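You operate a simulated robot arm through the tools that you are given. There is no shell and no other tool. Be economical: measure what you need, move in short steps, check, and stop when the job is done.

You run a simulated robot arm. Do the job below in one go: nothing can be reset, and whatever is moved stays where it is left.

## Task
Scrub the grime off the round hatch, fit the green cover and turn both catches over it.
Fine: put the green pad back; the cover lies flat in the middle. What is to be rubbed or washed off counts as gone when no trace of it is left.

Only the result counts: the job must be done as asked and must still hold three seconds after the hand-in. Knocking over, shifting, dropping, spilling or breaking anything else fails it. A push-on lid holds only when it is set on centred and level and pressed home; a screw cap is set on level and turned clockwise until tight.

## Robot
A 6-joint arm with a two-finger parallel gripper, fixed in place. Base frame: the origin is at the foot of the arm, x ahead of it, y to its left, z up; the work surface is at about z = 0. Readings come in mm, degrees, newtons and seconds.
With the tool pointing down near the work surface it reaches from about 140 to 580 mm from the base axis. Its first joint turns from -66.0 to 66.0 degrees. Payload 2.1 kg.
The tool frame sits at the grasp point between the pads (the TCP): z along the fingers, y along the line on which they close. The tips reach 30 mm beyond it. The gripper opens to 94 mm. The fingers are 28 mm wide and 10 mm thick; the gripper's body (50 by 96 mm) begins 55 mm behind the TCP.
Orientation is that of the tool frame in the base frame, as a unit quaternion [w, x, y, z]. With the fingers straight down and closing along the base's y, the tool's x points along the base's -x, its y along +y and its z along -z.

## Interface
- The arm moves only by the tool drive_tool. Its argument "series" is a list of rows, each an object (a shift or turn left out is 0, a gripper value left out holds the last) with "xyz": the shift along the base's x, y, z in units of 400 mm (1.0 is 400 mm), a list of three; "delta_rot": the turn, a rotation vector about the base's x, y, z in units of 60 degrees (1.0 is 60 degrees), a list of three; "jaw": the finger opening in m, from 0 to 0.094. In form: [{"xyz": [x, y, z], "delta_rot": [wx, wy, wz], "jaw": jaw}, ...]. A call has 1 to 12 rows; each row is the pose to reach, as a shift and turn from the pose commanded when the call began. A call with a number of a shift or a turn outside -1 to 1 is refused whole. Each row takes 0.2 s and may step no farther than 50 mm and 8.6 degrees from the row before; otherwise, or with a gripper value out of range, the whole call is refused. A pose out of reach is approached as far as the arm can. The call stops where the force on the tool passes 40 N (or 10 N more than at its start, if that is more) or the arm is blocked; 0.2 s more then pass. Each finger travels about 72 mm/s and halts on what it meets, pressing with about 34 N; the grip force reading is that of the motor and also rises with nothing between the fingers. The clock runs only during rows and for 0.2 s after the last one: add rows that repeat a pose to give the fingers time. It gives the time, the measured TCP pose, the force on the tool (base axes), the opening and the grip force at its end, in the units of the frame above (readings bear some noise), with the torque about the TCP (base axes, N m) and any sound that the robot's microphone picked up.
- Cameras (640 x 400 px; columns grow to the right, rows downward): "scene" is fixed at [63.7, -372.4, 497]; the picture's right is [0.74, -0.68, 0.00], its down [-0.30, -0.32, -0.90] and it looks along [0.61, 0.66, -0.44] (base axes); focal length 229 px, centre (320, 200). "wrist" rides on the gripper at [76, 14, -102] in the tool frame; the picture's right is [-0.18, 0.98, 0.00], its down [-0.75, -0.14, -0.64] and it looks along [-0.63, -0.12, 0.77] (tool axes); focal length 243 px, centre (320, 200).
- get_image(camera): a new picture of that camera. It takes no simulated time.
- pixel_to_xyz(camera, pixels): for up to 12 pixels [column, row] of the newest picture of that camera ("zoom" is the newest enlarged one), the place [x, y, z] in the base frame of the surface seen there, good to about 2 mm. It takes no simulated time.
- close_up(camera, box): a new picture of the part [left, top, right, bottom] of that camera's present view, enlarged. It takes no simulated time.
- hand_in(): hands the job in; it is judged then, once.

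Go step by step. Measure first, check grasps and placings, and put right what went wrong. The budget is 80 turns and 46 pictures, counting those below and the enlarged ones. Unless the task says otherwise, let go and move clear before handing in, and close with one line.

The tools are called after "Request:" as a command line: name --argument value ..., lists and objects as JSON in quotes. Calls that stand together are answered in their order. drive_tool: Moves the arm, as the interface text tells. Its arguments: {"type":"object","properties":{"series":{"type":"array","items":{"type":"object","properties":{"xyz":{"type":"array","items":{"type":"number"}},"delta_rot":{"type":"array","items":{"type":"number"}},"jaw":{"type":"number"}}}}},"required":["series"]} The other tools are called the same way: get_image (camera) takes a picture; pixel_to_xyz (camera, pixels) gives the place of the surface under pixels of a picture; close_up (camera, box) takes an enlarged picture of a part of a camera's view; hand_in () hands the job in.

At the start:

```text
clock: 0.0
tool_pos: [280.3, -48.2, 449.9]
tool_rot: [-0.001, 0.0, 1.0, 0.0]
wrist_force: [-0.3, -0.4, 0.0]
moment: [0.01, 0.0, -0.03]
grip_width: 94.0
grasp_force: 0.1
```

scene: 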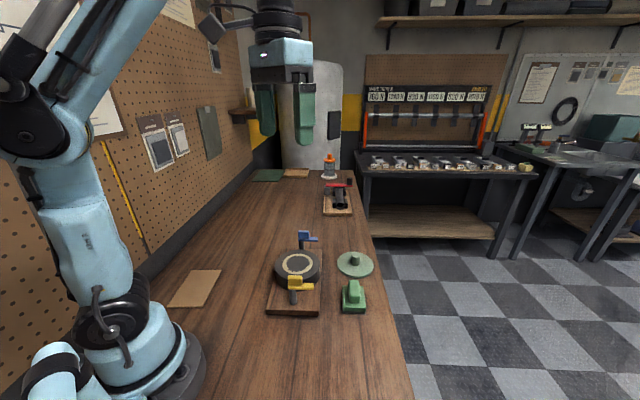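
wrist: 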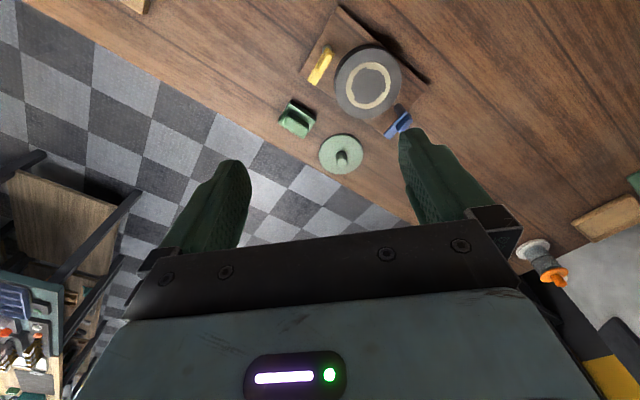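

The hatch (scene ~297,265), green cover (355,264), green pad (353,298), blue catch (307,238) and yellow catch (297,287) are visible. I'll take enlarged views and measure.

Request:
close_up --camera "scene" --box '[250, 220, 390, 325]'

Request:
close_up --camera "wrist" --box '[260, 0, 450, 180]'

Request:
pixel_to_xyz --camera "wrist" --pixels '[[369, 85], [335, 85], [401, 85], [369, 48], [369, 118], [320, 66], [397, 122], [342, 155], [325, 155], [360, 155], [297, 117], [410, 105]]'

```text
3.81 times, centred on (320, 272) of scene
```

zoom: 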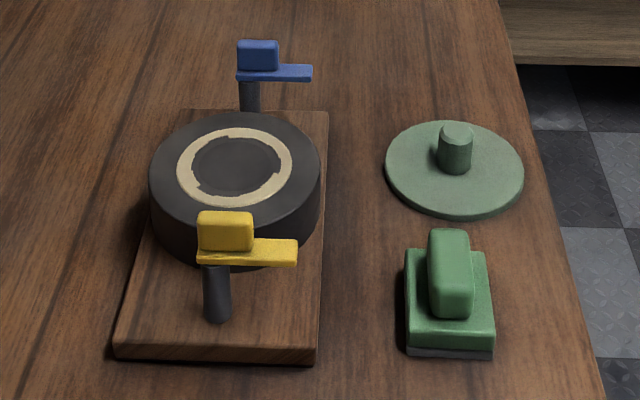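

```text
2.22 times, centred on (355, 90) of wrist
```

zoom: 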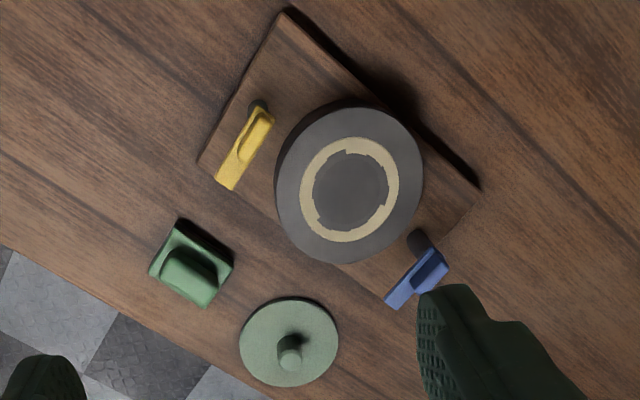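

```text
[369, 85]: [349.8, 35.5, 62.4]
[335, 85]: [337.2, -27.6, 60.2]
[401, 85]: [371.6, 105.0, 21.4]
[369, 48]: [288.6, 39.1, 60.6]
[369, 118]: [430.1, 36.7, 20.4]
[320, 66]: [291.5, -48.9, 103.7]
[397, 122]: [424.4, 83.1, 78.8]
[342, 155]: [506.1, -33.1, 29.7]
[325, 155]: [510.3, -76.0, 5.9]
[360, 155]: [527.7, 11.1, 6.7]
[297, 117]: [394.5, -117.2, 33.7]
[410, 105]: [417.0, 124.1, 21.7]
```

The wrist view shows the hatch around (350, 35, 60) with a beige ring whose inner edge is ragged. I'll measure accurately on a zoomed scene view.

Request:
close_up --camera "scene" --box '[262, 225, 382, 320]'

Request:
close_up --camera "wrist" --box '[325, 35, 415, 125]'

Request:
pixel_to_xyz --camera "scene" --pixels '[[297, 265], [276, 265], [319, 266], [301, 252], [355, 258], [337, 262], [373, 266], [356, 252], [353, 285], [300, 278], [310, 233], [352, 304]]'

```text
4.21 times, centred on (322, 272) of scene
```

zoom: 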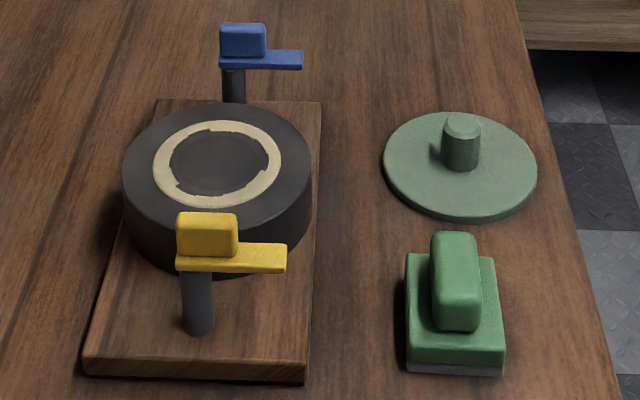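

```text
4.44 times, centred on (370, 80) of wrist
```

zoom: 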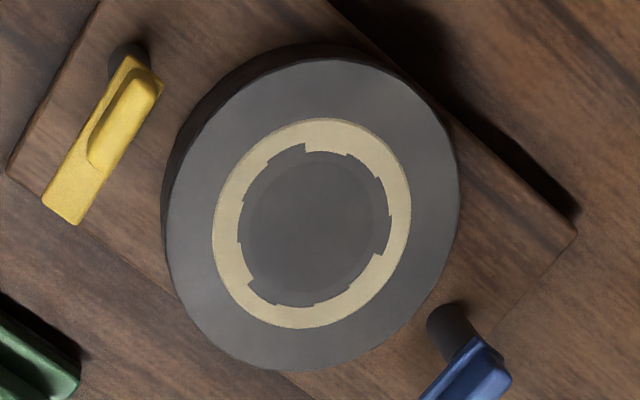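

```text
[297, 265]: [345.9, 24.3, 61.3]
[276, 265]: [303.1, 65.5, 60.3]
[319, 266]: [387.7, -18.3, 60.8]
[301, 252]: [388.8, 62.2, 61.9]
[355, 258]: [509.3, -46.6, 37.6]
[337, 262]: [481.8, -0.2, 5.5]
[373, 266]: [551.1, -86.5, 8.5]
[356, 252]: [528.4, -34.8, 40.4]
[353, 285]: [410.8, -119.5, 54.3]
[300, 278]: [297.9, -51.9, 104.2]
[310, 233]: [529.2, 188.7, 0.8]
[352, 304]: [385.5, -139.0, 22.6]
```

The beige annulus is the grime; hatch top is z≈61. I'll move lower and back to get a precise look at all the items.

Request:
drive_tool --series '[{"xyz": [-0.03, 0, -0.1]}, {"xyz": [-0.06, 0, -0.2]}, {"xyz": [-0.09, 0, -0.3]}, {"xyz": [-0.12, 0, -0.4]}, {"xyz": [-0.14, 0, -0.45]}, {"xyz": [-0.14, 0, -0.45]}]'

Request:
get_image --camera "wrist"

```text
clock: 1.4
tool_pos: [225.3, -49.4, 269.5]
tool_rot: [0.0, 0.0, 1.0, -0.001]
wrist_force: [0.7, -0.1, -0.3]
moment: [0.01, 0.0, 0.03]
grip_width: 93.9
grasp_force: 0.0
```

```text
39 pictures are left
```

wrist: 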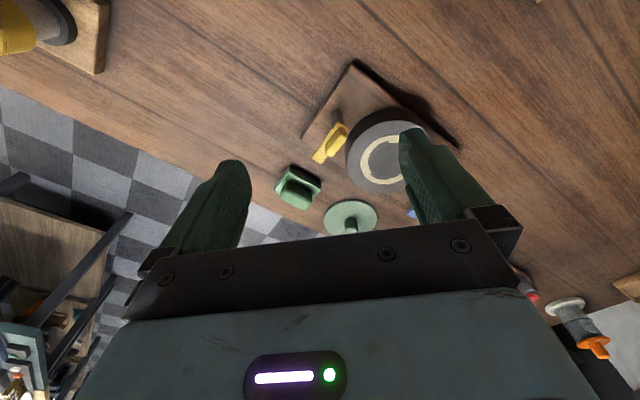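

The items lie further ahead and the finger blocks part of the view. I'll move forward so that the hatch is seen nearly straight down.

Request:
drive_tool --series '[{"xyz": [0.1, 0.02, 0.02]}, {"xyz": [0.2, 0.04, 0.04]}, {"xyz": [0.3, 0.06, 0.06]}, {"xyz": [0.34, 0.06, 0.06]}, {"xyz": [0.34, 0.06, 0.06]}]'

Request:
get_image --camera "wrist"

```text
clock: 2.6
tool_pos: [363.8, -23.1, 293.1]
tool_rot: [-0.001, 0.0, 1.0, 0.0]
wrist_force: [0.1, 0.0, 0.7]
moment: [-0.01, 0.02, -0.03]
grip_width: 93.8
grasp_force: 0.1
```

```text
38 pictures are left
```

wrist: 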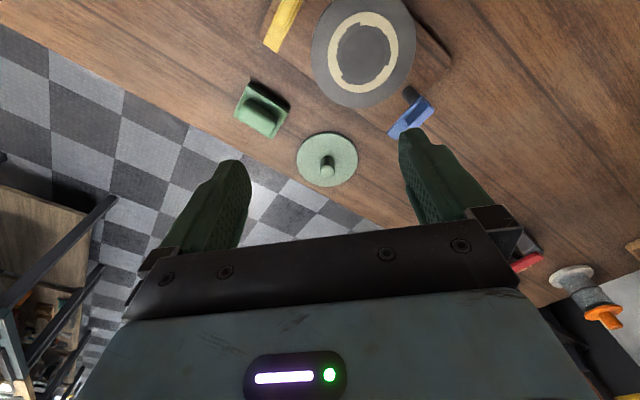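

Request:
close_up --camera "wrist" --box '[230, 0, 450, 190]'

Request:
pixel_to_xyz --camera "wrist" --pixels '[[363, 52], [331, 52], [398, 52], [363, 14], [363, 90], [314, 52], [412, 52], [363, 103], [330, 40], [396, 40]]'

Request:
pixel_to_xyz --camera "wrist" --pixels '[[262, 112], [245, 92], [286, 105], [265, 136], [236, 116], [250, 108], [275, 120], [327, 158], [298, 160], [357, 160], [327, 133], [327, 185]]'

Request:
pixel_to_xyz --camera "wrist" --pixels '[[409, 95], [420, 102], [430, 105], [395, 133], [405, 120], [418, 112], [298, 3], [270, 45], [288, 15], [280, 30]]'

```text
2.11 times, centred on (340, 95) of wrist
```

zoom: 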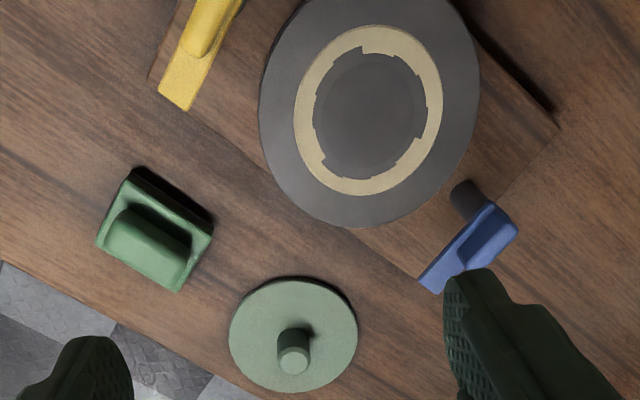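

```text
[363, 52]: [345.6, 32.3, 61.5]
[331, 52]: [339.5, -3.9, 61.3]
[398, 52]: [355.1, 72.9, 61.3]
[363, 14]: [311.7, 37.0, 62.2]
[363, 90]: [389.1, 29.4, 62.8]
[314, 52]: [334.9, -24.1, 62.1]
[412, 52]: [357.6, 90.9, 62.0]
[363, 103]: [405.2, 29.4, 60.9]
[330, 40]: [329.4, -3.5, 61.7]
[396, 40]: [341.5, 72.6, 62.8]
```

```text
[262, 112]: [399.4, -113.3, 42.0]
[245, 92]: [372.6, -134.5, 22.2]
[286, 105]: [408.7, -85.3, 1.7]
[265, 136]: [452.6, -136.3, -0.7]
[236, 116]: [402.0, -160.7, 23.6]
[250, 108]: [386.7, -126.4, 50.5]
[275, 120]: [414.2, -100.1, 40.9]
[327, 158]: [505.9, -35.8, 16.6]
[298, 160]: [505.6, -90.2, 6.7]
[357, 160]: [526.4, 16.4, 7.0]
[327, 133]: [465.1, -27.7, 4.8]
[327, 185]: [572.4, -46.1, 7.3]
```

```text
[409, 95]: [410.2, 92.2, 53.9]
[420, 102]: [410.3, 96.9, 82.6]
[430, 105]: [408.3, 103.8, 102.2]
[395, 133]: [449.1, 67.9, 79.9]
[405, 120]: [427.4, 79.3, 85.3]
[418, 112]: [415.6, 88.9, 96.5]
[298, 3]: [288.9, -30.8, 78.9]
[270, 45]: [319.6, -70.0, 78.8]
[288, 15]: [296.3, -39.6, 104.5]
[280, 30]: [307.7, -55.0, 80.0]
```

Hatch centre ≈ (346, 32, 62), r≈60; grime ring r≈31–41; catches' posts are on the diagonal at roughly (289,-31) and (410,94), arms pointing along (1,-1); pad at ≈(401,-113) with the handle along (1,1). I'll turn the gripper 45° and go above the pad.

Request:
drive_tool --series '[{"xyz": [0.016, -0.038, -0.05], "delta_rot": [0, 0, 0.125]}, {"xyz": [0.032, -0.075, -0.1], "delta_rot": [0, 0, 0.25]}, {"xyz": [0.048, -0.113, -0.15], "delta_rot": [0, 0, 0.375]}, {"xyz": [0.064, -0.15, -0.2], "delta_rot": [0, 0, 0.5]}, {"xyz": [0.08, -0.19, -0.25], "delta_rot": [0, 0, 0.625]}, {"xyz": [0.095, -0.225, -0.31], "delta_rot": [0, 0, 0.75]}, {"xyz": [0.095, -0.225, -0.31], "delta_rot": [0, 0, 0.75]}]'

Request:
get_image --camera "wrist"

```text
clock: 4.2
tool_pos: [400.9, -114.7, 168.4]
tool_rot: [0.0, -0.384, 0.923, 0.0]
wrist_force: [0.1, 0.8, 0.1]
moment: [0.01, 0.04, -0.03]
grip_width: 94.0
grasp_force: 0.0
```

```text
36 pictures are left
```

wrist: 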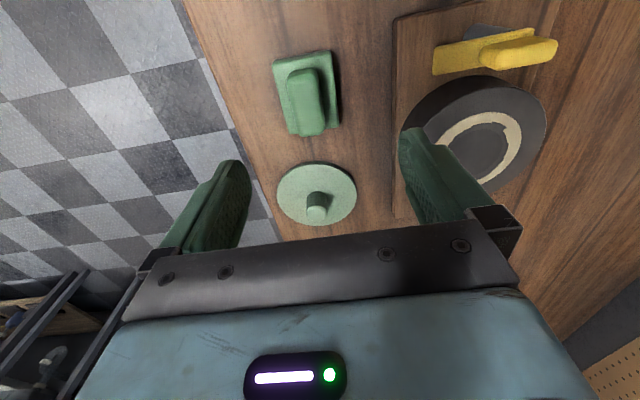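

The pad's handle (305,100) is now nearly aligned with the fingers; measuring it.

Request:
pixel_to_xyz --camera "wrist" --pixels '[[290, 75], [318, 72], [297, 133], [325, 125], [304, 85], [308, 115], [276, 66], [330, 55], [336, 118], [290, 130], [281, 110], [334, 90]]'

Request:
close_up --camera "wrist" --box '[260, 40, 370, 150]'

```text
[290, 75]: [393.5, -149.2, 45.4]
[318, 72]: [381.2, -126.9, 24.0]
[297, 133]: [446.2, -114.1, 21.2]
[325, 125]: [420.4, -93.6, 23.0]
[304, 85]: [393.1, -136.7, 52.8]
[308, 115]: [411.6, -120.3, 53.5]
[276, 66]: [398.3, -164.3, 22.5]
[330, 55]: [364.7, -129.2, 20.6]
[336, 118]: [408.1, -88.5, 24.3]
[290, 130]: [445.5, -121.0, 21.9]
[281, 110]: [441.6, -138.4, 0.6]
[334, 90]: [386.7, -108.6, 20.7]
```

```text
3.64 times, centred on (315, 95) of wrist
```

zoom: 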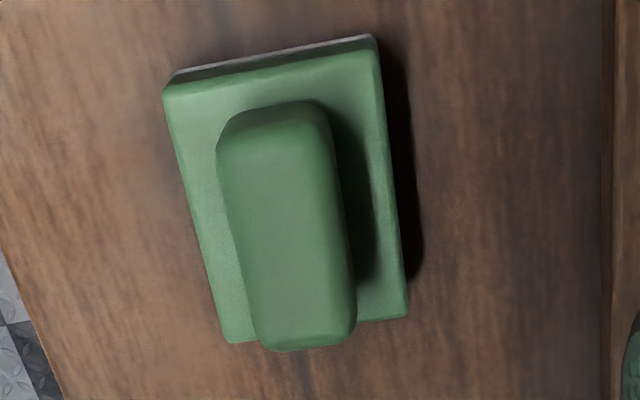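

Pad base corners give centre (404,-126), yaw ≈43°, handle top z 53. I'll descend with open fingers, astride the handle.

Request:
drive_tool --series '[{"xyz": [0.0075, -0.03, 0], "delta_rot": [0, 0, -0.033]}, {"xyz": [0.0075, -0.03, -0.1], "delta_rot": [0, 0, -0.033]}, {"xyz": [0.0075, -0.03, -0.2], "delta_rot": [0, 0, -0.033], "jaw": 0.06}, {"xyz": [0.0075, -0.03, -0.25], "delta_rot": [0, 0, -0.033], "jaw": 0.06}, {"xyz": [0.0075, -0.03, -0.275], "delta_rot": [0, 0, -0.033], "jaw": 0.06}, {"xyz": [0.0075, -0.03, -0.275], "delta_rot": [0, 0, -0.033], "jaw": 0.06}]'

Request:
get_image --camera "wrist"

```text
clock: 5.6
tool_pos: [402.6, -126.5, 58.8]
tool_rot: [0.0, -0.366, 0.931, 0.0]
wrist_force: [0.7, -0.4, 0.8]
moment: [-0.03, 0.02, 0.0]
grip_width: 60.0
grasp_force: 0.0
```

```text
34 pictures are left
```

wrist: 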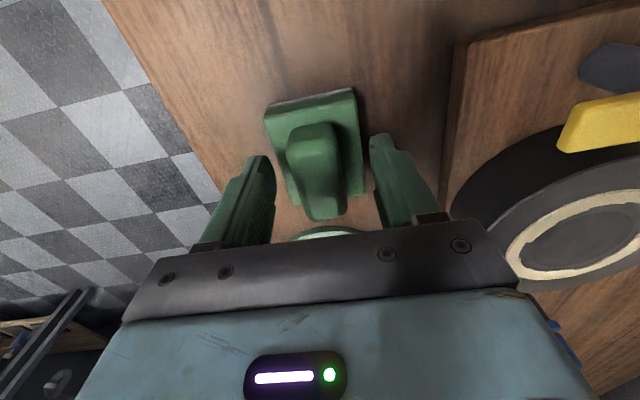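

The handle (315,170) is centred between the fingers. Closing gently and holding.

Request:
drive_tool --series '[{"jaw": 0.03}, {"jaw": 0.015}, {"jaw": 0.01}, {"jaw": 0.01}, {"jaw": 0.01}]'

Request:
get_image --camera "wrist"

```text
clock: 6.8
tool_pos: [403.4, -125.5, 59.9]
tool_rot: [0.0, -0.366, 0.93, 0.001]
wrist_force: [0.3, 0.2, -0.4]
moment: [-0.01, 0.0, -0.02]
grip_width: 27.0
grasp_force: 33.6
```

```text
33 pictures are left
```

wrist: 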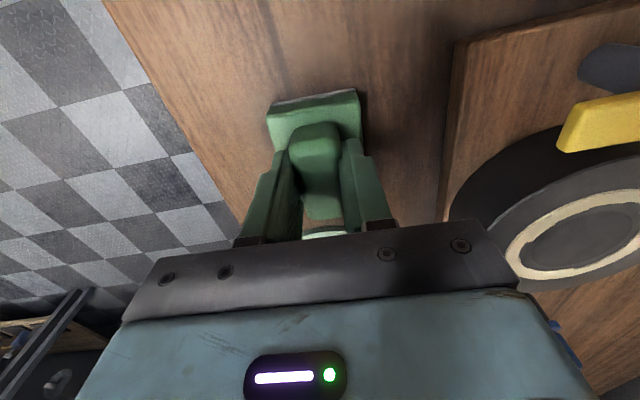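

Handle gripped (27 mm, 34 N). Lift 130 mm, carry over the hatch centre, then come down to 6 mm above.

Request:
drive_tool --series '[{"xyz": [0, 0, 0.05]}, {"xyz": [0, 0, 0.15]}, {"xyz": [0, 0, 0.25]}, {"xyz": [0, 0, 0.325]}, {"xyz": [-0.035, 0.1, 0.325]}, {"xyz": [-0.07, 0.2, 0.325]}, {"xyz": [-0.105, 0.3, 0.325]}, {"xyz": [-0.142, 0.393, 0.325]}, {"xyz": [-0.142, 0.393, 0.25]}, {"xyz": [-0.142, 0.393, 0.175]}, {"xyz": [-0.142, 0.393, 0.17]}]'

Request:
get_image --camera "wrist"

Request:
close_up --camera "scene" --box '[250, 200, 390, 325]'

```text
clock: 9.2
tool_pos: [345.7, 31.7, 125.5]
tool_rot: [-0.001, -0.367, 0.93, 0.0]
wrist_force: [-1.0, 0.8, -0.7]
moment: [0.02, 0.01, -0.01]
grip_width: 27.0
grasp_force: 33.7
```

```text
32 pictures are left
```

wrist: 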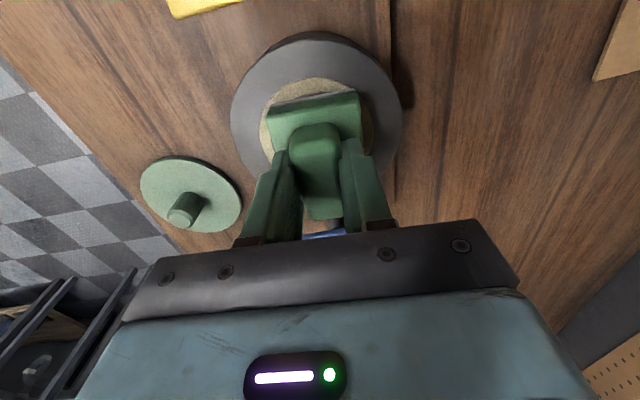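

```text
3.20 times, centred on (320, 262) of scene
```

zoom: 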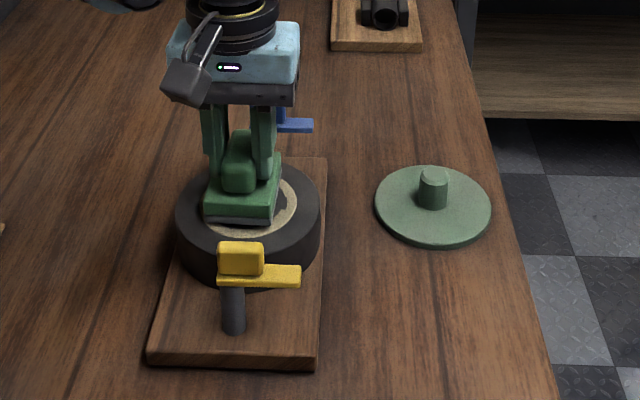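

The pad is centred over the hatch. Lowering in small steps to touch.

Request:
drive_tool --series '[{"xyz": [0, 0, -0.005]}, {"xyz": [0, 0, -0.01]}, {"xyz": [0, 0, -0.0135]}, {"xyz": [0, 0, -0.0135]}]'

```text
clock: 10.2
tool_pos: [345.9, 31.6, 120.9]
tool_rot: [0.001, -0.367, 0.93, 0.0]
wrist_force: [-1.0, 0.1, 6.5]
moment: [0.06, -0.02, 0.05]
grip_width: 27.1
grasp_force: 34.0
```

Contact at 6.5 N. Press slightly more and run a circle of 20 mm radius.

Request:
drive_tool --series '[{"xyz": [0.025, 0, -0.002]}, {"xyz": [0.05, 0, -0.002]}, {"xyz": [0.035, 0.035, -0.002]}, {"xyz": [0, 0.05, -0.002]}, {"xyz": [-0.035, 0.035, -0.002]}, {"xyz": [-0.05, 0, -0.002]}, {"xyz": [-0.035, -0.035, -0.002]}, {"xyz": [0, -0.05, -0.002]}, {"xyz": [0.035, -0.035, -0.002]}, {"xyz": [0.05, 0, -0.002]}, {"xyz": [0.025, 0, -0.002]}, {"xyz": [0, 0, -0.002]}]'

Request:
close_up --camera "scene" --box '[250, 220, 350, 300]'

```text
clock: 12.1
tool_pos: [347.2, 13.9, 122.0]
tool_rot: [-0.002, -0.367, 0.93, 0.001]
wrist_force: [-0.5, 0.4, 10.0]
moment: [0.18, -0.41, 0.03]
grip_width: 27.1
grasp_force: 34.1
stopped in row 9: the force on the tool passed its limit at 41 N (the readings are from after the stop); the commanded pose is now the measured one
```

```text
5.00 times, centred on (300, 260) of scene
```

zoom: 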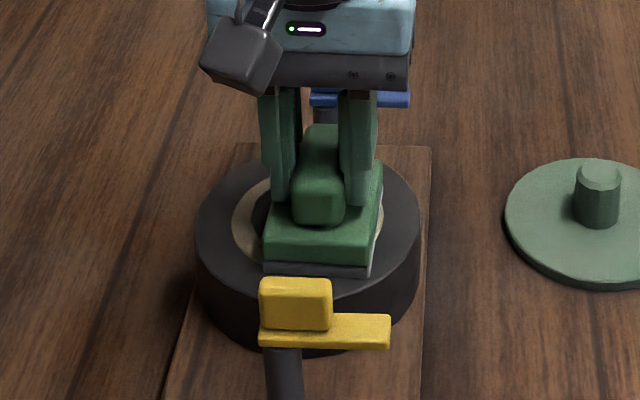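

Force limit hit at (347,14). Lift to inspect how the grime responds.

Request:
drive_tool --series '[{"xyz": [0, 0, 0.1]}, {"xyz": [0.08, -0.05, 0.2]}, {"xyz": [0.16, -0.1, 0.25]}, {"xyz": [0.2, -0.12, 0.28]}, {"xyz": [0.2, -0.12, 0.28]}]'

Request:
get_image --camera "wrist"

Request:
close_up --camera "scene" --box '[250, 220, 350, 300]'

```text
refused: row 2 steps farther than a row can; nothing moved
```

```text
29 pictures are left
```

wrist: 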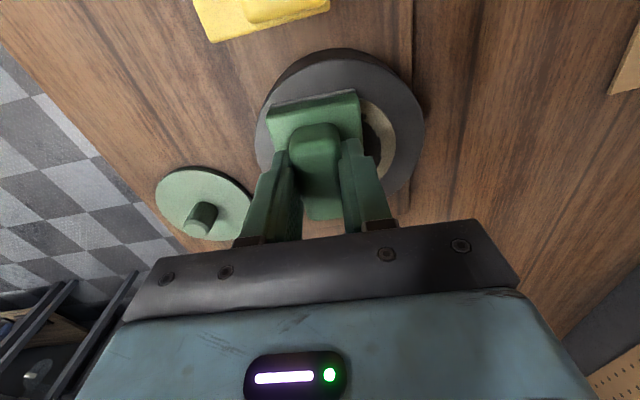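

```text
5.00 times, centred on (300, 260) of scene
```

zoom: 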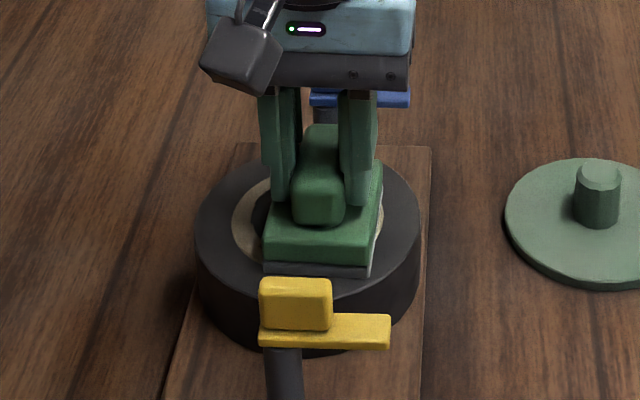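

The lift was refused (row too long). Retrying with shorter rows.

Request:
drive_tool --series '[{"xyz": [0, 0, 0.1]}, {"xyz": [0.05, 0, 0.19]}, {"xyz": [0.13, -0.02, 0.25]}, {"xyz": [0.2, -0.06, 0.28]}, {"xyz": [0.2, -0.06, 0.28]}]'

Request:
get_image --camera "wrist"

```text
clock: 13.3
tool_pos: [427.4, -12.6, 230.1]
tool_rot: [-0.002, -0.367, 0.93, 0.001]
wrist_force: [-0.1, -0.6, -0.7]
moment: [0.01, -0.01, 0.02]
grip_width: 27.1
grasp_force: 34.2
```

```text
27 pictures are left
```

wrist: 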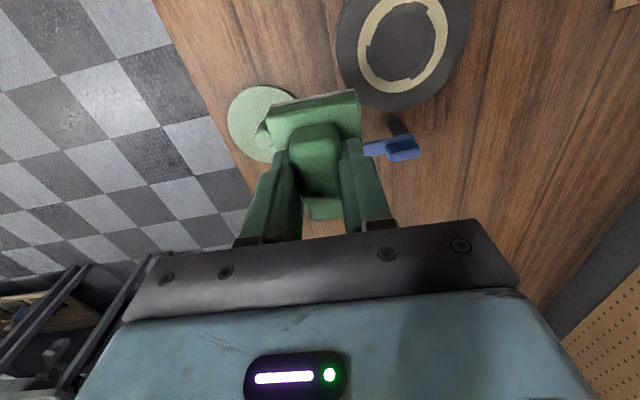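

Zoom in on the hatch to compare with the first picture.

Request:
close_up --camera "wrist" --box '[325, 0, 485, 115]'

```text
3.48 times, centred on (405, 58) of wrist
```

zoom: 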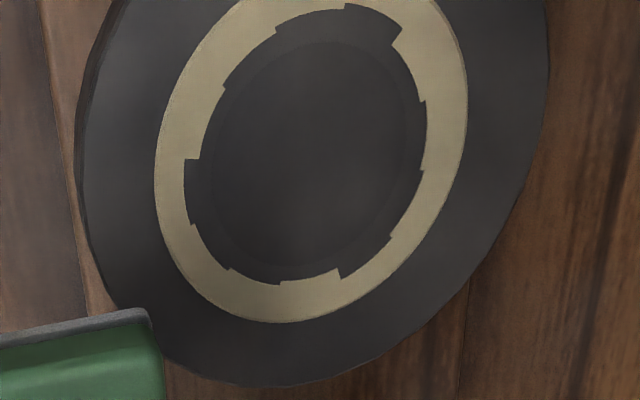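

The ring looks little changed. I'll check heights of outer disc, ring, gap and centre to see whether there's a step.

Request:
pixel_to_xyz --camera "zoom" --pixels '[[110, 150], [120, 250], [250, 350], [420, 330], [510, 200], [515, 100], [170, 150], [200, 265], [270, 305], [350, 290], [440, 170], [445, 60]]'

Request:
pixel_to_xyz --camera "zoom" --pixels '[[250, 100], [300, 100], [350, 100], [380, 100], [380, 150], [330, 150], [280, 150], [240, 150], [250, 200], [300, 200], [350, 200], [300, 240]]'

Request:
pixel_to_xyz --camera "zoom" --pixels '[[195, 175], [200, 200], [230, 250], [270, 270], [320, 265], [370, 240], [400, 200], [418, 150], [415, 110], [395, 50], [300, 30], [220, 100]]'

```text
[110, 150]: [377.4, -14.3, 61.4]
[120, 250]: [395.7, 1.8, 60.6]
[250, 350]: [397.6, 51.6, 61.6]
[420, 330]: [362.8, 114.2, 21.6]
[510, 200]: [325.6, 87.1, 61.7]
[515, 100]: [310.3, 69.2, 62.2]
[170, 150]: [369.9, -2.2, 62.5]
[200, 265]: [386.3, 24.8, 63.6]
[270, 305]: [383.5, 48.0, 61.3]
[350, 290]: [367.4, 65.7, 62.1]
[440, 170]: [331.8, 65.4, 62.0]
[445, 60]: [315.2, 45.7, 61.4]
```

```text
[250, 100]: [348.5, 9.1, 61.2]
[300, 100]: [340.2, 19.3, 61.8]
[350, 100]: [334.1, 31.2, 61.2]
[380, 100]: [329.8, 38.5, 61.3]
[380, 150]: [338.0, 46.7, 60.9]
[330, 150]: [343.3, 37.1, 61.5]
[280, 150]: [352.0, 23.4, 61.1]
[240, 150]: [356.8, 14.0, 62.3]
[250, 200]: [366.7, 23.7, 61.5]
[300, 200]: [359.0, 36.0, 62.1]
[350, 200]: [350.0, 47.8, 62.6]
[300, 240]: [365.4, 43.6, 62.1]
```

```text
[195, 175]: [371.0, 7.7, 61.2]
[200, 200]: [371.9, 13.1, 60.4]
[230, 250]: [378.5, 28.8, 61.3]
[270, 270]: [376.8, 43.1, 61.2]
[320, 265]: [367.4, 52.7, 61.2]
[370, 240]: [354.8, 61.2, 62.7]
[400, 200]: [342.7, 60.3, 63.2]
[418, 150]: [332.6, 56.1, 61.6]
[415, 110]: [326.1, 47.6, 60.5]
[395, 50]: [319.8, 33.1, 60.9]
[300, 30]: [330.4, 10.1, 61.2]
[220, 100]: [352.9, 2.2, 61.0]
```

The surface is flat. I'll compare with the first scene zoom under the same light.

Request:
close_up --camera "scene" --box '[262, 240, 332, 295]'

```text
7.27 times, centred on (297, 268) of scene
```

zoom: 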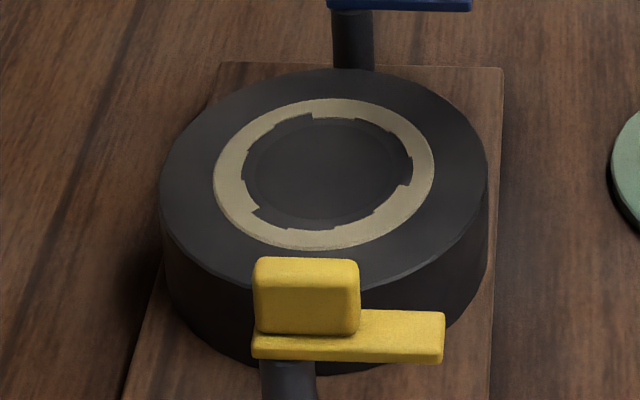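

The beige ring is clearly fainter than at the start, so scrubbing works. Returning for more passes.

Request:
drive_tool --series '[{"xyz": [-0.07, 0.04, -0.03]}, {"xyz": [-0.14, 0.08, -0.06]}, {"xyz": [-0.2035, 0.1115, -0.1]}, {"xyz": [-0.2035, 0.1115, -0.2]}, {"xyz": [-0.2035, 0.1115, -0.26]}, {"xyz": [-0.2035, 0.1115, -0.27]}, {"xyz": [-0.2035, 0.1115, -0.273]}, {"xyz": [-0.2035, 0.1115, -0.273]}]'

```text
clock: 15.1
tool_pos: [345.8, 33.6, 123.6]
tool_rot: [-0.002, -0.366, 0.93, 0.001]
wrist_force: [0.2, -0.2, -0.6]
moment: [-0.01, 0.0, -0.01]
grip_width: 27.0
grasp_force: 34.2
```

No contact yet; lower about 3 mm more.

Request:
drive_tool --series '[{"xyz": [0, -0.003, -0.004]}, {"xyz": [0, -0.003, -0.007]}, {"xyz": [0, -0.003, -0.009]}, {"xyz": [0, -0.003, -0.009]}]'

```text
clock: 16.0
tool_pos: [345.7, 31.8, 121.4]
tool_rot: [-0.003, -0.366, 0.93, 0.001]
wrist_force: [-1.2, 0.7, 11.7]
moment: [0.2, -0.36, 0.05]
grip_width: 27.1
grasp_force: 34.2
stopped in row 4: the force on the tool passed its limit at 42 N (the readings are from after the stop); the commanded pose is now the measured one
```

In contact at 11.7 N. Loop now with 20 mm radius at this height.

Request:
drive_tool --series '[{"xyz": [0.025, 0, 0.001]}, {"xyz": [0.05, 0, 0.001]}, {"xyz": [0.043, 0.025, 0.001]}, {"xyz": [0.025, 0.043, 0.001]}, {"xyz": [0, 0.05, 0.001]}, {"xyz": [-0.025, 0.043, 0.001]}, {"xyz": [-0.043, 0.025, 0.001]}, {"xyz": [-0.05, 0, 0.001]}, {"xyz": [-0.043, -0.025, 0.001]}, {"xyz": [-0.025, -0.043, 0.001]}, {"xyz": [0, -0.05, 0.001]}, {"xyz": [0.035, -0.035, 0.001]}]'

```text
clock: 18.6
tool_pos: [360.7, 17.3, 120.3]
tool_rot: [-0.003, -0.366, 0.931, 0.0]
wrist_force: [0.1, 0.7, -1.0]
moment: [-0.03, -0.01, -0.01]
grip_width: 27.1
grasp_force: 34.3
```

Force is about zero now (pad pushed up slightly in the grip). Lower in 0.5 mm steps to regain contact.

Request:
drive_tool --series '[{"xyz": [0, 0, -0.001]}, {"xyz": [0, 0, -0.002]}, {"xyz": [0, 0, -0.002]}]'

```text
clock: 19.4
tool_pos: [362.1, 18.3, 120.5]
tool_rot: [-0.003, -0.366, 0.931, 0.0]
wrist_force: [-1.7, 0.1, 11.9]
moment: [0.04, -0.22, -0.04]
grip_width: 26.9
grasp_force: 34.2
stopped in row 3: the force on the tool passed its limit at 41 N (the readings are from after the stop); the commanded pose is now the measured one
```

Contact at 12 N. Full loop from here at constant height.

Request:
drive_tool --series '[{"xyz": [0.009, 0.02, 0]}, {"xyz": [0.009, 0.05, 0]}, {"xyz": [-0.004, 0.071, 0]}, {"xyz": [-0.026, 0.084, 0]}, {"xyz": [-0.052, 0.084, 0]}, {"xyz": [-0.074, 0.071, 0]}, {"xyz": [-0.087, 0.049, 0]}, {"xyz": [-0.087, 0.023, 0]}, {"xyz": [-0.074, 0.001, 0]}, {"xyz": [-0.052, -0.012, 0]}, {"xyz": [-0.026, -0.012, 0]}, {"xyz": [0, 0, 0]}]'

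Request:
close_up --camera "scene" --box '[262, 240, 332, 295]'

```text
clock: 20.5
tool_pos: [354.0, 50.4, 121.1]
tool_rot: [-0.001, -0.366, 0.93, -0.001]
wrist_force: [-0.1, -0.1, 11.3]
moment: [-0.08, 0.29, 0.0]
grip_width: 26.7
grasp_force: 34.5
stopped in row 5: the force on the tool passed its limit at 46 N (the readings are from after the stop); the commanded pose is now the measured one
```

```text
7.27 times, centred on (297, 268) of scene
```

zoom: 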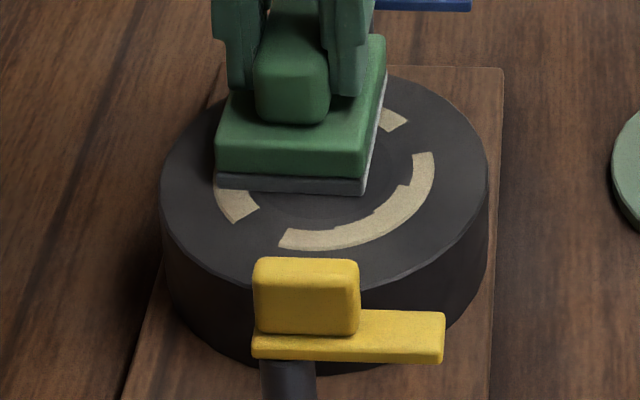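

Sectors of the grime are now gone (gaps at zoom pixels (265,225), (410,145)). Continue circling from here.

Request:
drive_tool --series '[{"xyz": [-0.02, 0.004, 0]}, {"xyz": [-0.045, -0.003, 0]}, {"xyz": [-0.063, -0.021, 0]}, {"xyz": [-0.07, -0.046, 0]}, {"xyz": [-0.063, -0.071, 0]}, {"xyz": [-0.045, -0.089, 0]}, {"xyz": [-0.02, -0.096, 0]}, {"xyz": [0.005, -0.089, 0]}, {"xyz": [0.023, -0.071, 0]}, {"xyz": [0.03, -0.046, 0]}, {"xyz": [0.023, -0.021, 0]}, {"xyz": [0.005, -0.003, 0]}]'

Request:
close_up --camera "scene" --box '[262, 240, 332, 295]'

```text
clock: 21.6
tool_pos: [327.5, 28.0, 121.1]
tool_rot: [-0.001, -0.368, 0.93, 0.003]
wrist_force: [-0.3, 0.9, 10.2]
moment: [-0.32, 0.08, -0.05]
grip_width: 26.9
grasp_force: 33.6
stopped in row 5: the force on the tool passed its limit at 45 N (the readings are from after the stop); the commanded pose is now the measured one
```

```text
7.27 times, centred on (297, 268) of scene
```

zoom: 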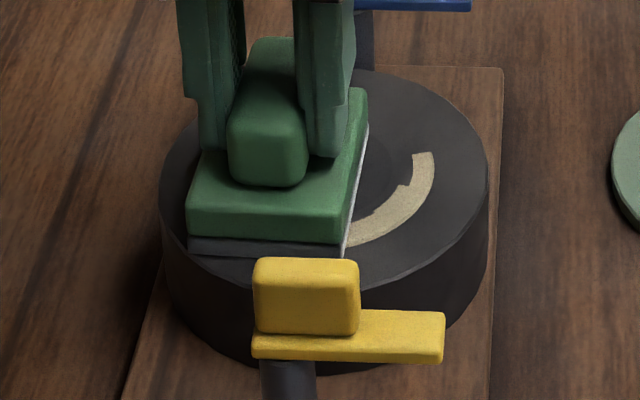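

Only the arc on the (+x,-y) side remains. Sweep over there.

Request:
drive_tool --series '[{"xyz": [0.003, -0.015, 0]}, {"xyz": [0.021, -0.033, 0]}, {"xyz": [0.046, -0.04, 0]}, {"xyz": [0.071, -0.033, 0]}, {"xyz": [0.089, -0.015, 0]}, {"xyz": [0.096, 0.01, 0]}, {"xyz": [0.089, -0.015, 0]}, {"xyz": [0.071, -0.033, 0]}, {"xyz": [0.046, -0.04, 0]}, {"xyz": [0.071, -0.033, 0]}, {"xyz": [0.089, -0.015, 0]}, {"xyz": [0.096, 0.01, 0]}]'

Request:
close_up --camera "scene" --box '[262, 240, 332, 295]'

```text
clock: 24.2
tool_pos: [366.6, 30.2, 120.9]
tool_rot: [-0.001, -0.367, 0.93, 0.001]
wrist_force: [-3.8, -13.1, 23.4]
moment: [-0.44, -0.02, -0.08]
grip_width: 27.1
grasp_force: 33.9
```

```text
7.27 times, centred on (297, 268) of scene
```

zoom: 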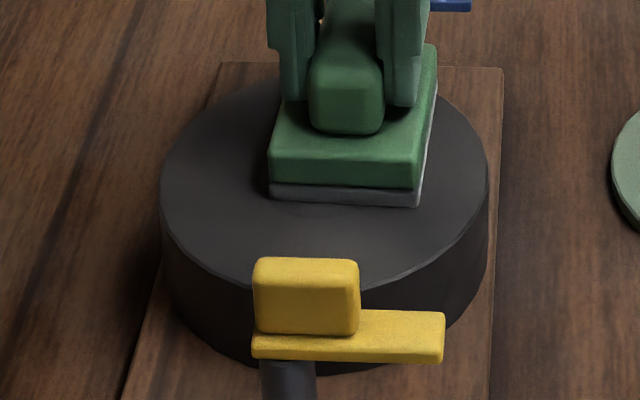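

The visible part is clean. Lift and look at the whole hatch.

Request:
drive_tool --series '[{"xyz": [0, 0, 0.1]}, {"xyz": [0.05, 0, 0.19]}, {"xyz": [0.1, -0.05, 0.25]}, {"xyz": [0.14, -0.105, 0.28]}, {"xyz": [0.14, -0.105, 0.28]}]'

Request:
get_image --camera "wrist"

Request:
close_up --camera "wrist" --box '[325, 0, 485, 115]'

```text
clock: 25.4
tool_pos: [423.9, -10.5, 233.1]
tool_rot: [0.0, -0.367, 0.93, 0.002]
wrist_force: [-0.8, -0.1, -0.4]
moment: [-0.02, -0.03, 0.03]
grip_width: 27.1
grasp_force: 34.4
```

```text
21 pictures are left
```

wrist: 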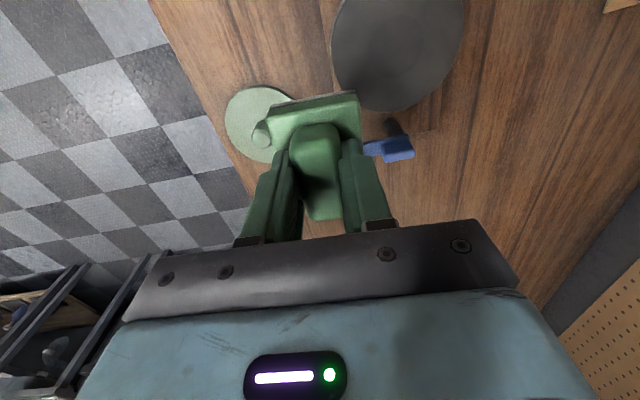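

```text
3.48 times, centred on (405, 58) of wrist
```

zoom: 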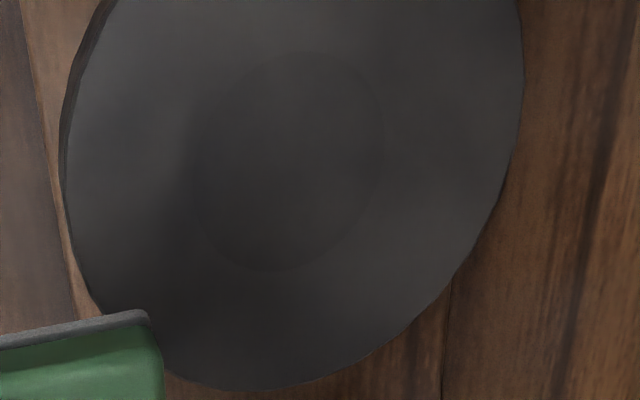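

The hatch is clean. Now return the pad to (403,-126): move over, then down to just above the table.

Request:
drive_tool --series '[{"xyz": [-0.017, -0.1, 0]}, {"xyz": [-0.034, -0.2, 0]}, {"xyz": [-0.051, -0.2875, 0]}, {"xyz": [-0.051, -0.2875, -0.1]}, {"xyz": [-0.051, -0.2875, -0.2]}, {"xyz": [-0.051, -0.2875, -0.3]}, {"xyz": [-0.051, -0.2875, -0.38]}, {"xyz": [-0.051, -0.2875, -0.42]}, {"xyz": [-0.051, -0.2875, -0.428]}, {"xyz": [-0.051, -0.2875, -0.428]}]'

Request:
close_up --camera "scene" --box '[262, 230, 392, 325]'

```text
clock: 27.6
tool_pos: [402.1, -125.6, 60.7]
tool_rot: [-0.001, -0.368, 0.93, 0.002]
wrist_force: [-0.2, 0.5, 0.1]
moment: [0.02, 0.0, -0.01]
grip_width: 27.1
grasp_force: 34.4
```

```text
4.21 times, centred on (327, 278) of scene
```

zoom: 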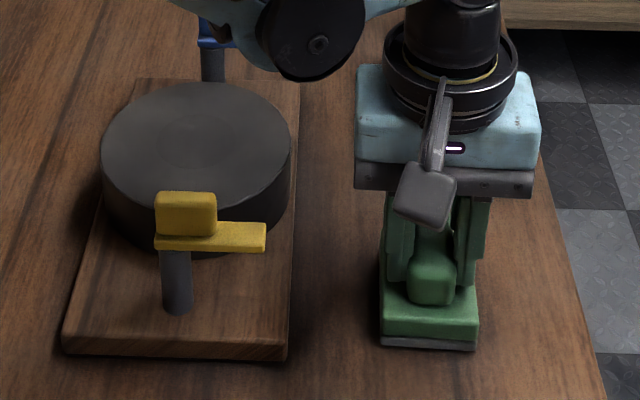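

Whole hatch is clean. Lower until the pad touches the table.

Request:
drive_tool --series '[{"xyz": [0, 0, -0.0015]}, {"xyz": [0, 0, -0.003]}, {"xyz": [0, 0, -0.0045]}, {"xyz": [0, 0, -0.0045]}]'

```text
clock: 28.6
tool_pos: [402.3, -124.0, 61.2]
tool_rot: [-0.001, -0.367, 0.93, 0.003]
wrist_force: [-0.1, -1.0, -0.4]
moment: [0.02, -0.01, -0.05]
grip_width: 27.2
grasp_force: 33.8
```

No touch yet; go on lower.

Request:
drive_tool --series '[{"xyz": [0, 0, -0.0015]}, {"xyz": [0, 0, -0.003]}, {"xyz": [0, 0, -0.0045]}, {"xyz": [0, 0, -0.0045]}]'

```text
clock: 29.4
tool_pos: [401.3, -123.4, 59.7]
tool_rot: [-0.001, -0.368, 0.93, 0.002]
wrist_force: [-0.8, 0.3, 11.4]
moment: [-0.08, -0.18, -0.01]
grip_width: 27.0
grasp_force: 33.7
stopped in row 3: the force on the tool passed its limit at 45 N (the readings are from after the stop); the commanded pose is now the measured one
```

Pad is on the table. Release and rise.

Request:
drive_tool --series '[{"jaw": 0.045}, {"jaw": 0.06}, {"jaw": 0.06}, {"xyz": [0, 0, 0.1], "jaw": 0.06}, {"xyz": [0, 0, 0.2], "jaw": 0.06}, {"xyz": [0.1, 0.05, 0.25], "jaw": 0.06}, {"xyz": [0.2, 0.12, 0.25], "jaw": 0.06}, {"xyz": [0.27, 0.2, 0.25], "jaw": 0.06}, {"xyz": [0.27, 0.2, 0.25], "jaw": 0.06}]'

Request:
get_image --camera "wrist"

```text
clock: 31.4
tool_pos: [511.6, -43.9, 156.1]
tool_rot: [0.0, -0.368, 0.93, 0.003]
wrist_force: [0.1, 0.0, -0.2]
moment: [0.03, 0.0, 0.01]
grip_width: 59.8
grasp_force: 0.0
```

```text
18 pictures are left
```

wrist: 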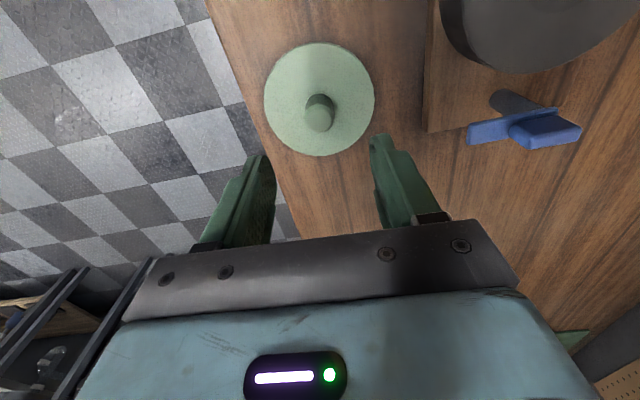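

Request:
pixel_to_xyz --camera "wrist" --pixels '[[319, 125], [313, 123], [326, 123], [319, 118], [320, 99], [265, 98], [374, 98], [320, 44], [320, 155], [280, 60], [360, 137], [360, 60]]'

Request:
pixel_to_xyz --camera "wrist" --pixels '[[470, 135], [557, 110], [500, 127], [515, 98], [545, 130], [520, 118], [575, 125], [520, 140], [480, 142], [550, 115]]'

```text
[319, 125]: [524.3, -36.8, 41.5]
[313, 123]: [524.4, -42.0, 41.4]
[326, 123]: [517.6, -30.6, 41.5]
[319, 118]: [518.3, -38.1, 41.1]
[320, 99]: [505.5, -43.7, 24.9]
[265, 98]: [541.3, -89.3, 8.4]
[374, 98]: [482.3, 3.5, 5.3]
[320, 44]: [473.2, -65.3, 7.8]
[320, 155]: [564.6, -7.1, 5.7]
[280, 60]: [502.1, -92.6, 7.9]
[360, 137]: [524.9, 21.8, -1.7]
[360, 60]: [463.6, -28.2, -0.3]
```

```text
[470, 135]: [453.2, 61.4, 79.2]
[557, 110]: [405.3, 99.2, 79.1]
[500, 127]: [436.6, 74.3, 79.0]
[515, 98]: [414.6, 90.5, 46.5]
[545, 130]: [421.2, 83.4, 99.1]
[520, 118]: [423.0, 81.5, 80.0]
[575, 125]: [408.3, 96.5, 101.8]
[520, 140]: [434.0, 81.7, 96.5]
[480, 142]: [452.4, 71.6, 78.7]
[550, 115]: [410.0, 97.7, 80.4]
```

Cover knob centre ≈ (519,-37.5), top z 41, disc top ≈ 7, r≈54. Descend over it and close.

Request:
drive_tool --series '[{"xyz": [0.0185, 0.016, -0.08]}, {"xyz": [0.0185, 0.016, -0.18]}, {"xyz": [0.0185, 0.016, -0.25]}, {"xyz": [0.0185, 0.016, -0.275]}, {"xyz": [0.0185, 0.016, -0.275]}]'

Request:
get_image --camera "wrist"

```text
clock: 32.6
tool_pos: [518.2, -36.4, 48.3]
tool_rot: [0.0, -0.367, 0.93, 0.002]
wrist_force: [0.4, 0.2, 0.6]
moment: [-0.02, 0.0, 0.0]
grip_width: 60.1
grasp_force: 0.0
```

```text
17 pictures are left
```

wrist: 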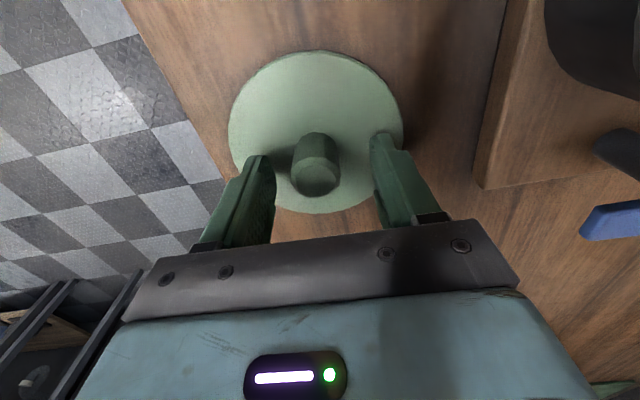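

Knob (316,170) sits between the fingers. Closing.

Request:
pixel_to_xyz --camera "wrist" --pixels '[[316, 178], [316, 165], [294, 178], [338, 178], [316, 192]]'

Request:
drive_tool --series '[{"jaw": 0.035}, {"jaw": 0.02}, {"jaw": 0.005}, {"jaw": 0.005}, {"jaw": 0.005}, {"jaw": 0.005}]'

```text
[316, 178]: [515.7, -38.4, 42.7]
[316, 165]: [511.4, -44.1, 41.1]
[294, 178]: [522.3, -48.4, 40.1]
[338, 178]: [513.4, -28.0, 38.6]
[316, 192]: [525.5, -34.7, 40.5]
```

```text
clock: 34.0
tool_pos: [518.4, -37.6, 48.4]
tool_rot: [-0.001, -0.367, 0.93, 0.002]
wrist_force: [0.4, 0.4, 0.3]
moment: [-0.04, -0.09, 0.03]
grip_width: 27.2
grasp_force: 34.2
```

Knob gripped (27 mm). Lift and carry to beside the hatch, then check.

Request:
drive_tool --series '[{"xyz": [0, 0, 0.03]}, {"xyz": [0, 0, 0.13]}, {"xyz": [0, 0, 0.23]}, {"xyz": [0, 0, 0.33]}, {"xyz": [-0.08, 0.03, 0.38]}, {"xyz": [-0.17, 0.06, 0.42]}, {"xyz": [-0.2, 0.08, 0.45]}, {"xyz": [-0.2, 0.08, 0.45]}]'

Request:
get_image --camera "wrist"

```text
clock: 35.8
tool_pos: [438.0, -3.9, 228.4]
tool_rot: [-0.001, -0.368, 0.93, 0.003]
wrist_force: [-0.4, 0.0, -1.7]
moment: [0.01, -0.01, 0.01]
grip_width: 27.1
grasp_force: 33.4
```

```text
16 pictures are left
```

wrist: 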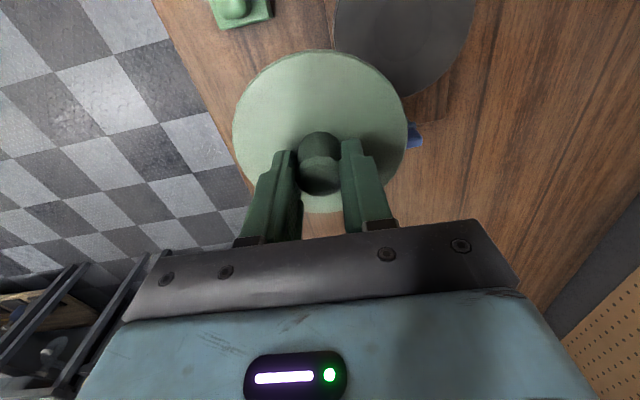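

Request:
pixel_to_xyz --camera "wrist" --pixels '[[234, 120], [406, 110], [290, 57], [380, 70], [320, 50], [250, 85], [240, 95], [400, 95], [320, 210], [320, 180], [340, 178], [304, 178]]'

Request:
pixel_to_xyz --camera "scene" --pixels '[[286, 253], [310, 251], [275, 262], [318, 258], [319, 265], [277, 272], [280, 256], [300, 250], [300, 268]]'

Request:
close_up --camera "scene" --box '[262, 230, 392, 325]'

```text
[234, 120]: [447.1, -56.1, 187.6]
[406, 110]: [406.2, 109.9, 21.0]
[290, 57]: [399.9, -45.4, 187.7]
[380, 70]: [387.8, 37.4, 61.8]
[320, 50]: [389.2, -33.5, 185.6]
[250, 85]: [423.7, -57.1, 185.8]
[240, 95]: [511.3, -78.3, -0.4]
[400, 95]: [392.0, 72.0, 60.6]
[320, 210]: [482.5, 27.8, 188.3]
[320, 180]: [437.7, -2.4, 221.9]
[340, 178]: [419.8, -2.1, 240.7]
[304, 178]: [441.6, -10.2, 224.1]
```

```text
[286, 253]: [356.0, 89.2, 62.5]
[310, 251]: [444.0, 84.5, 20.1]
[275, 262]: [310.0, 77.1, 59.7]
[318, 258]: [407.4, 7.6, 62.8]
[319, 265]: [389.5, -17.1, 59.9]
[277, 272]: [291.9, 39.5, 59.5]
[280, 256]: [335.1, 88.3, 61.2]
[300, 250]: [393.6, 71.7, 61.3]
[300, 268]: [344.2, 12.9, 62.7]
```

```text
4.21 times, centred on (327, 278) of scene
```

zoom: 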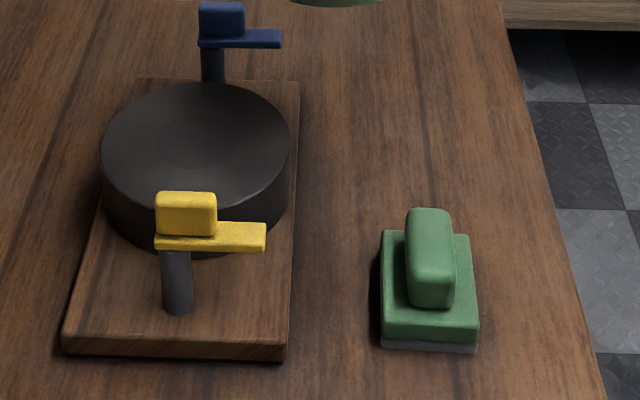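

Cover is centred about (-2,+1) from the TCP, r≈55.5. To pin down the hatch centre, I'll shift sideways so the whole hatch is visible.

Request:
drive_tool --series '[{"xyz": [0.04, -0.1, 0]}, {"xyz": [0.06, -0.2, 0]}, {"xyz": [0.06, -0.29, 0.02]}, {"xyz": [0.06, -0.29, 0.02]}]'

Request:
get_image --camera "wrist"

```text
clock: 36.8
tool_pos: [460.1, -120.2, 237.3]
tool_rot: [-0.001, -0.368, 0.93, 0.002]
wrist_force: [-0.1, -0.6, -1.4]
moment: [-0.01, 0.01, 0.0]
grip_width: 27.1
grasp_force: 33.9
```

```text
14 pictures are left
```

wrist: 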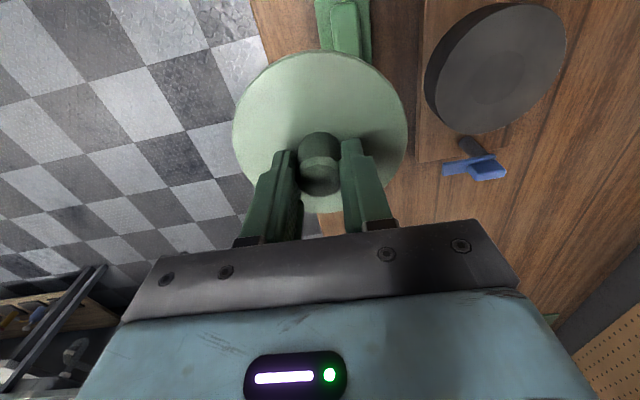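

Request:
close_up --camera "wrist" --box '[410, 0, 590, 140]'

```text
2.86 times, centred on (500, 70) of wrist
```

zoom: 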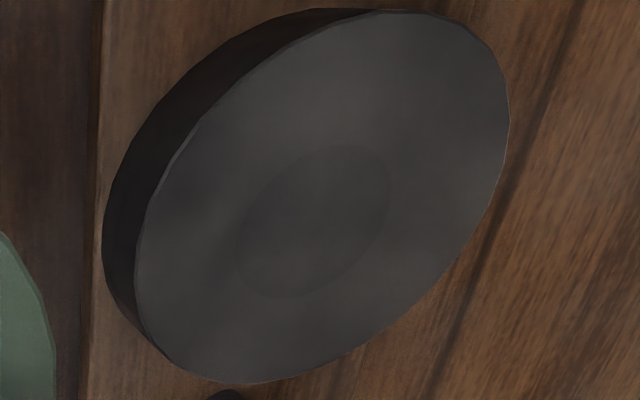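

Request:
pixel_to_xyz --camera "zoom" --pixels '[[139, 270], [160, 200], [230, 110], [320, 42], [400, 15], [470, 45], [505, 110], [490, 200], [440, 275], [360, 342], [260, 378], [165, 345]]'

Request:
pixel_to_xyz --camera "zoom" --pixels '[[240, 270], [245, 225], [280, 180], [320, 155], [360, 147], [388, 170], [388, 210], [360, 255], [320, 288], [280, 298], [245, 290], [313, 222]]'

```text
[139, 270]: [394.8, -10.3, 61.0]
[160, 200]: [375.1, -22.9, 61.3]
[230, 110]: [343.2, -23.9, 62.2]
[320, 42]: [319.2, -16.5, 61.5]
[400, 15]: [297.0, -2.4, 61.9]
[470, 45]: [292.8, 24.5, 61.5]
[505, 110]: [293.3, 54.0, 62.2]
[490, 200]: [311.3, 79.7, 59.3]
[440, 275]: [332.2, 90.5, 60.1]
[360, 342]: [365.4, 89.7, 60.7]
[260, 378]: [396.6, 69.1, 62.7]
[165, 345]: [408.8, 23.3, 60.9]
```

```text
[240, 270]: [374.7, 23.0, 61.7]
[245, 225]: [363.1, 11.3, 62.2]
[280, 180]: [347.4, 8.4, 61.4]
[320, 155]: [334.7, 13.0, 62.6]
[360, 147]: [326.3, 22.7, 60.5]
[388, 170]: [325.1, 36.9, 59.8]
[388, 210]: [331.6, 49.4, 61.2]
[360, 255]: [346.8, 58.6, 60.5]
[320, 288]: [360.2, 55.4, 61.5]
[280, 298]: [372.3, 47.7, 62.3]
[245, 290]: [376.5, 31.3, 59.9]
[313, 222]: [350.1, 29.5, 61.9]
```

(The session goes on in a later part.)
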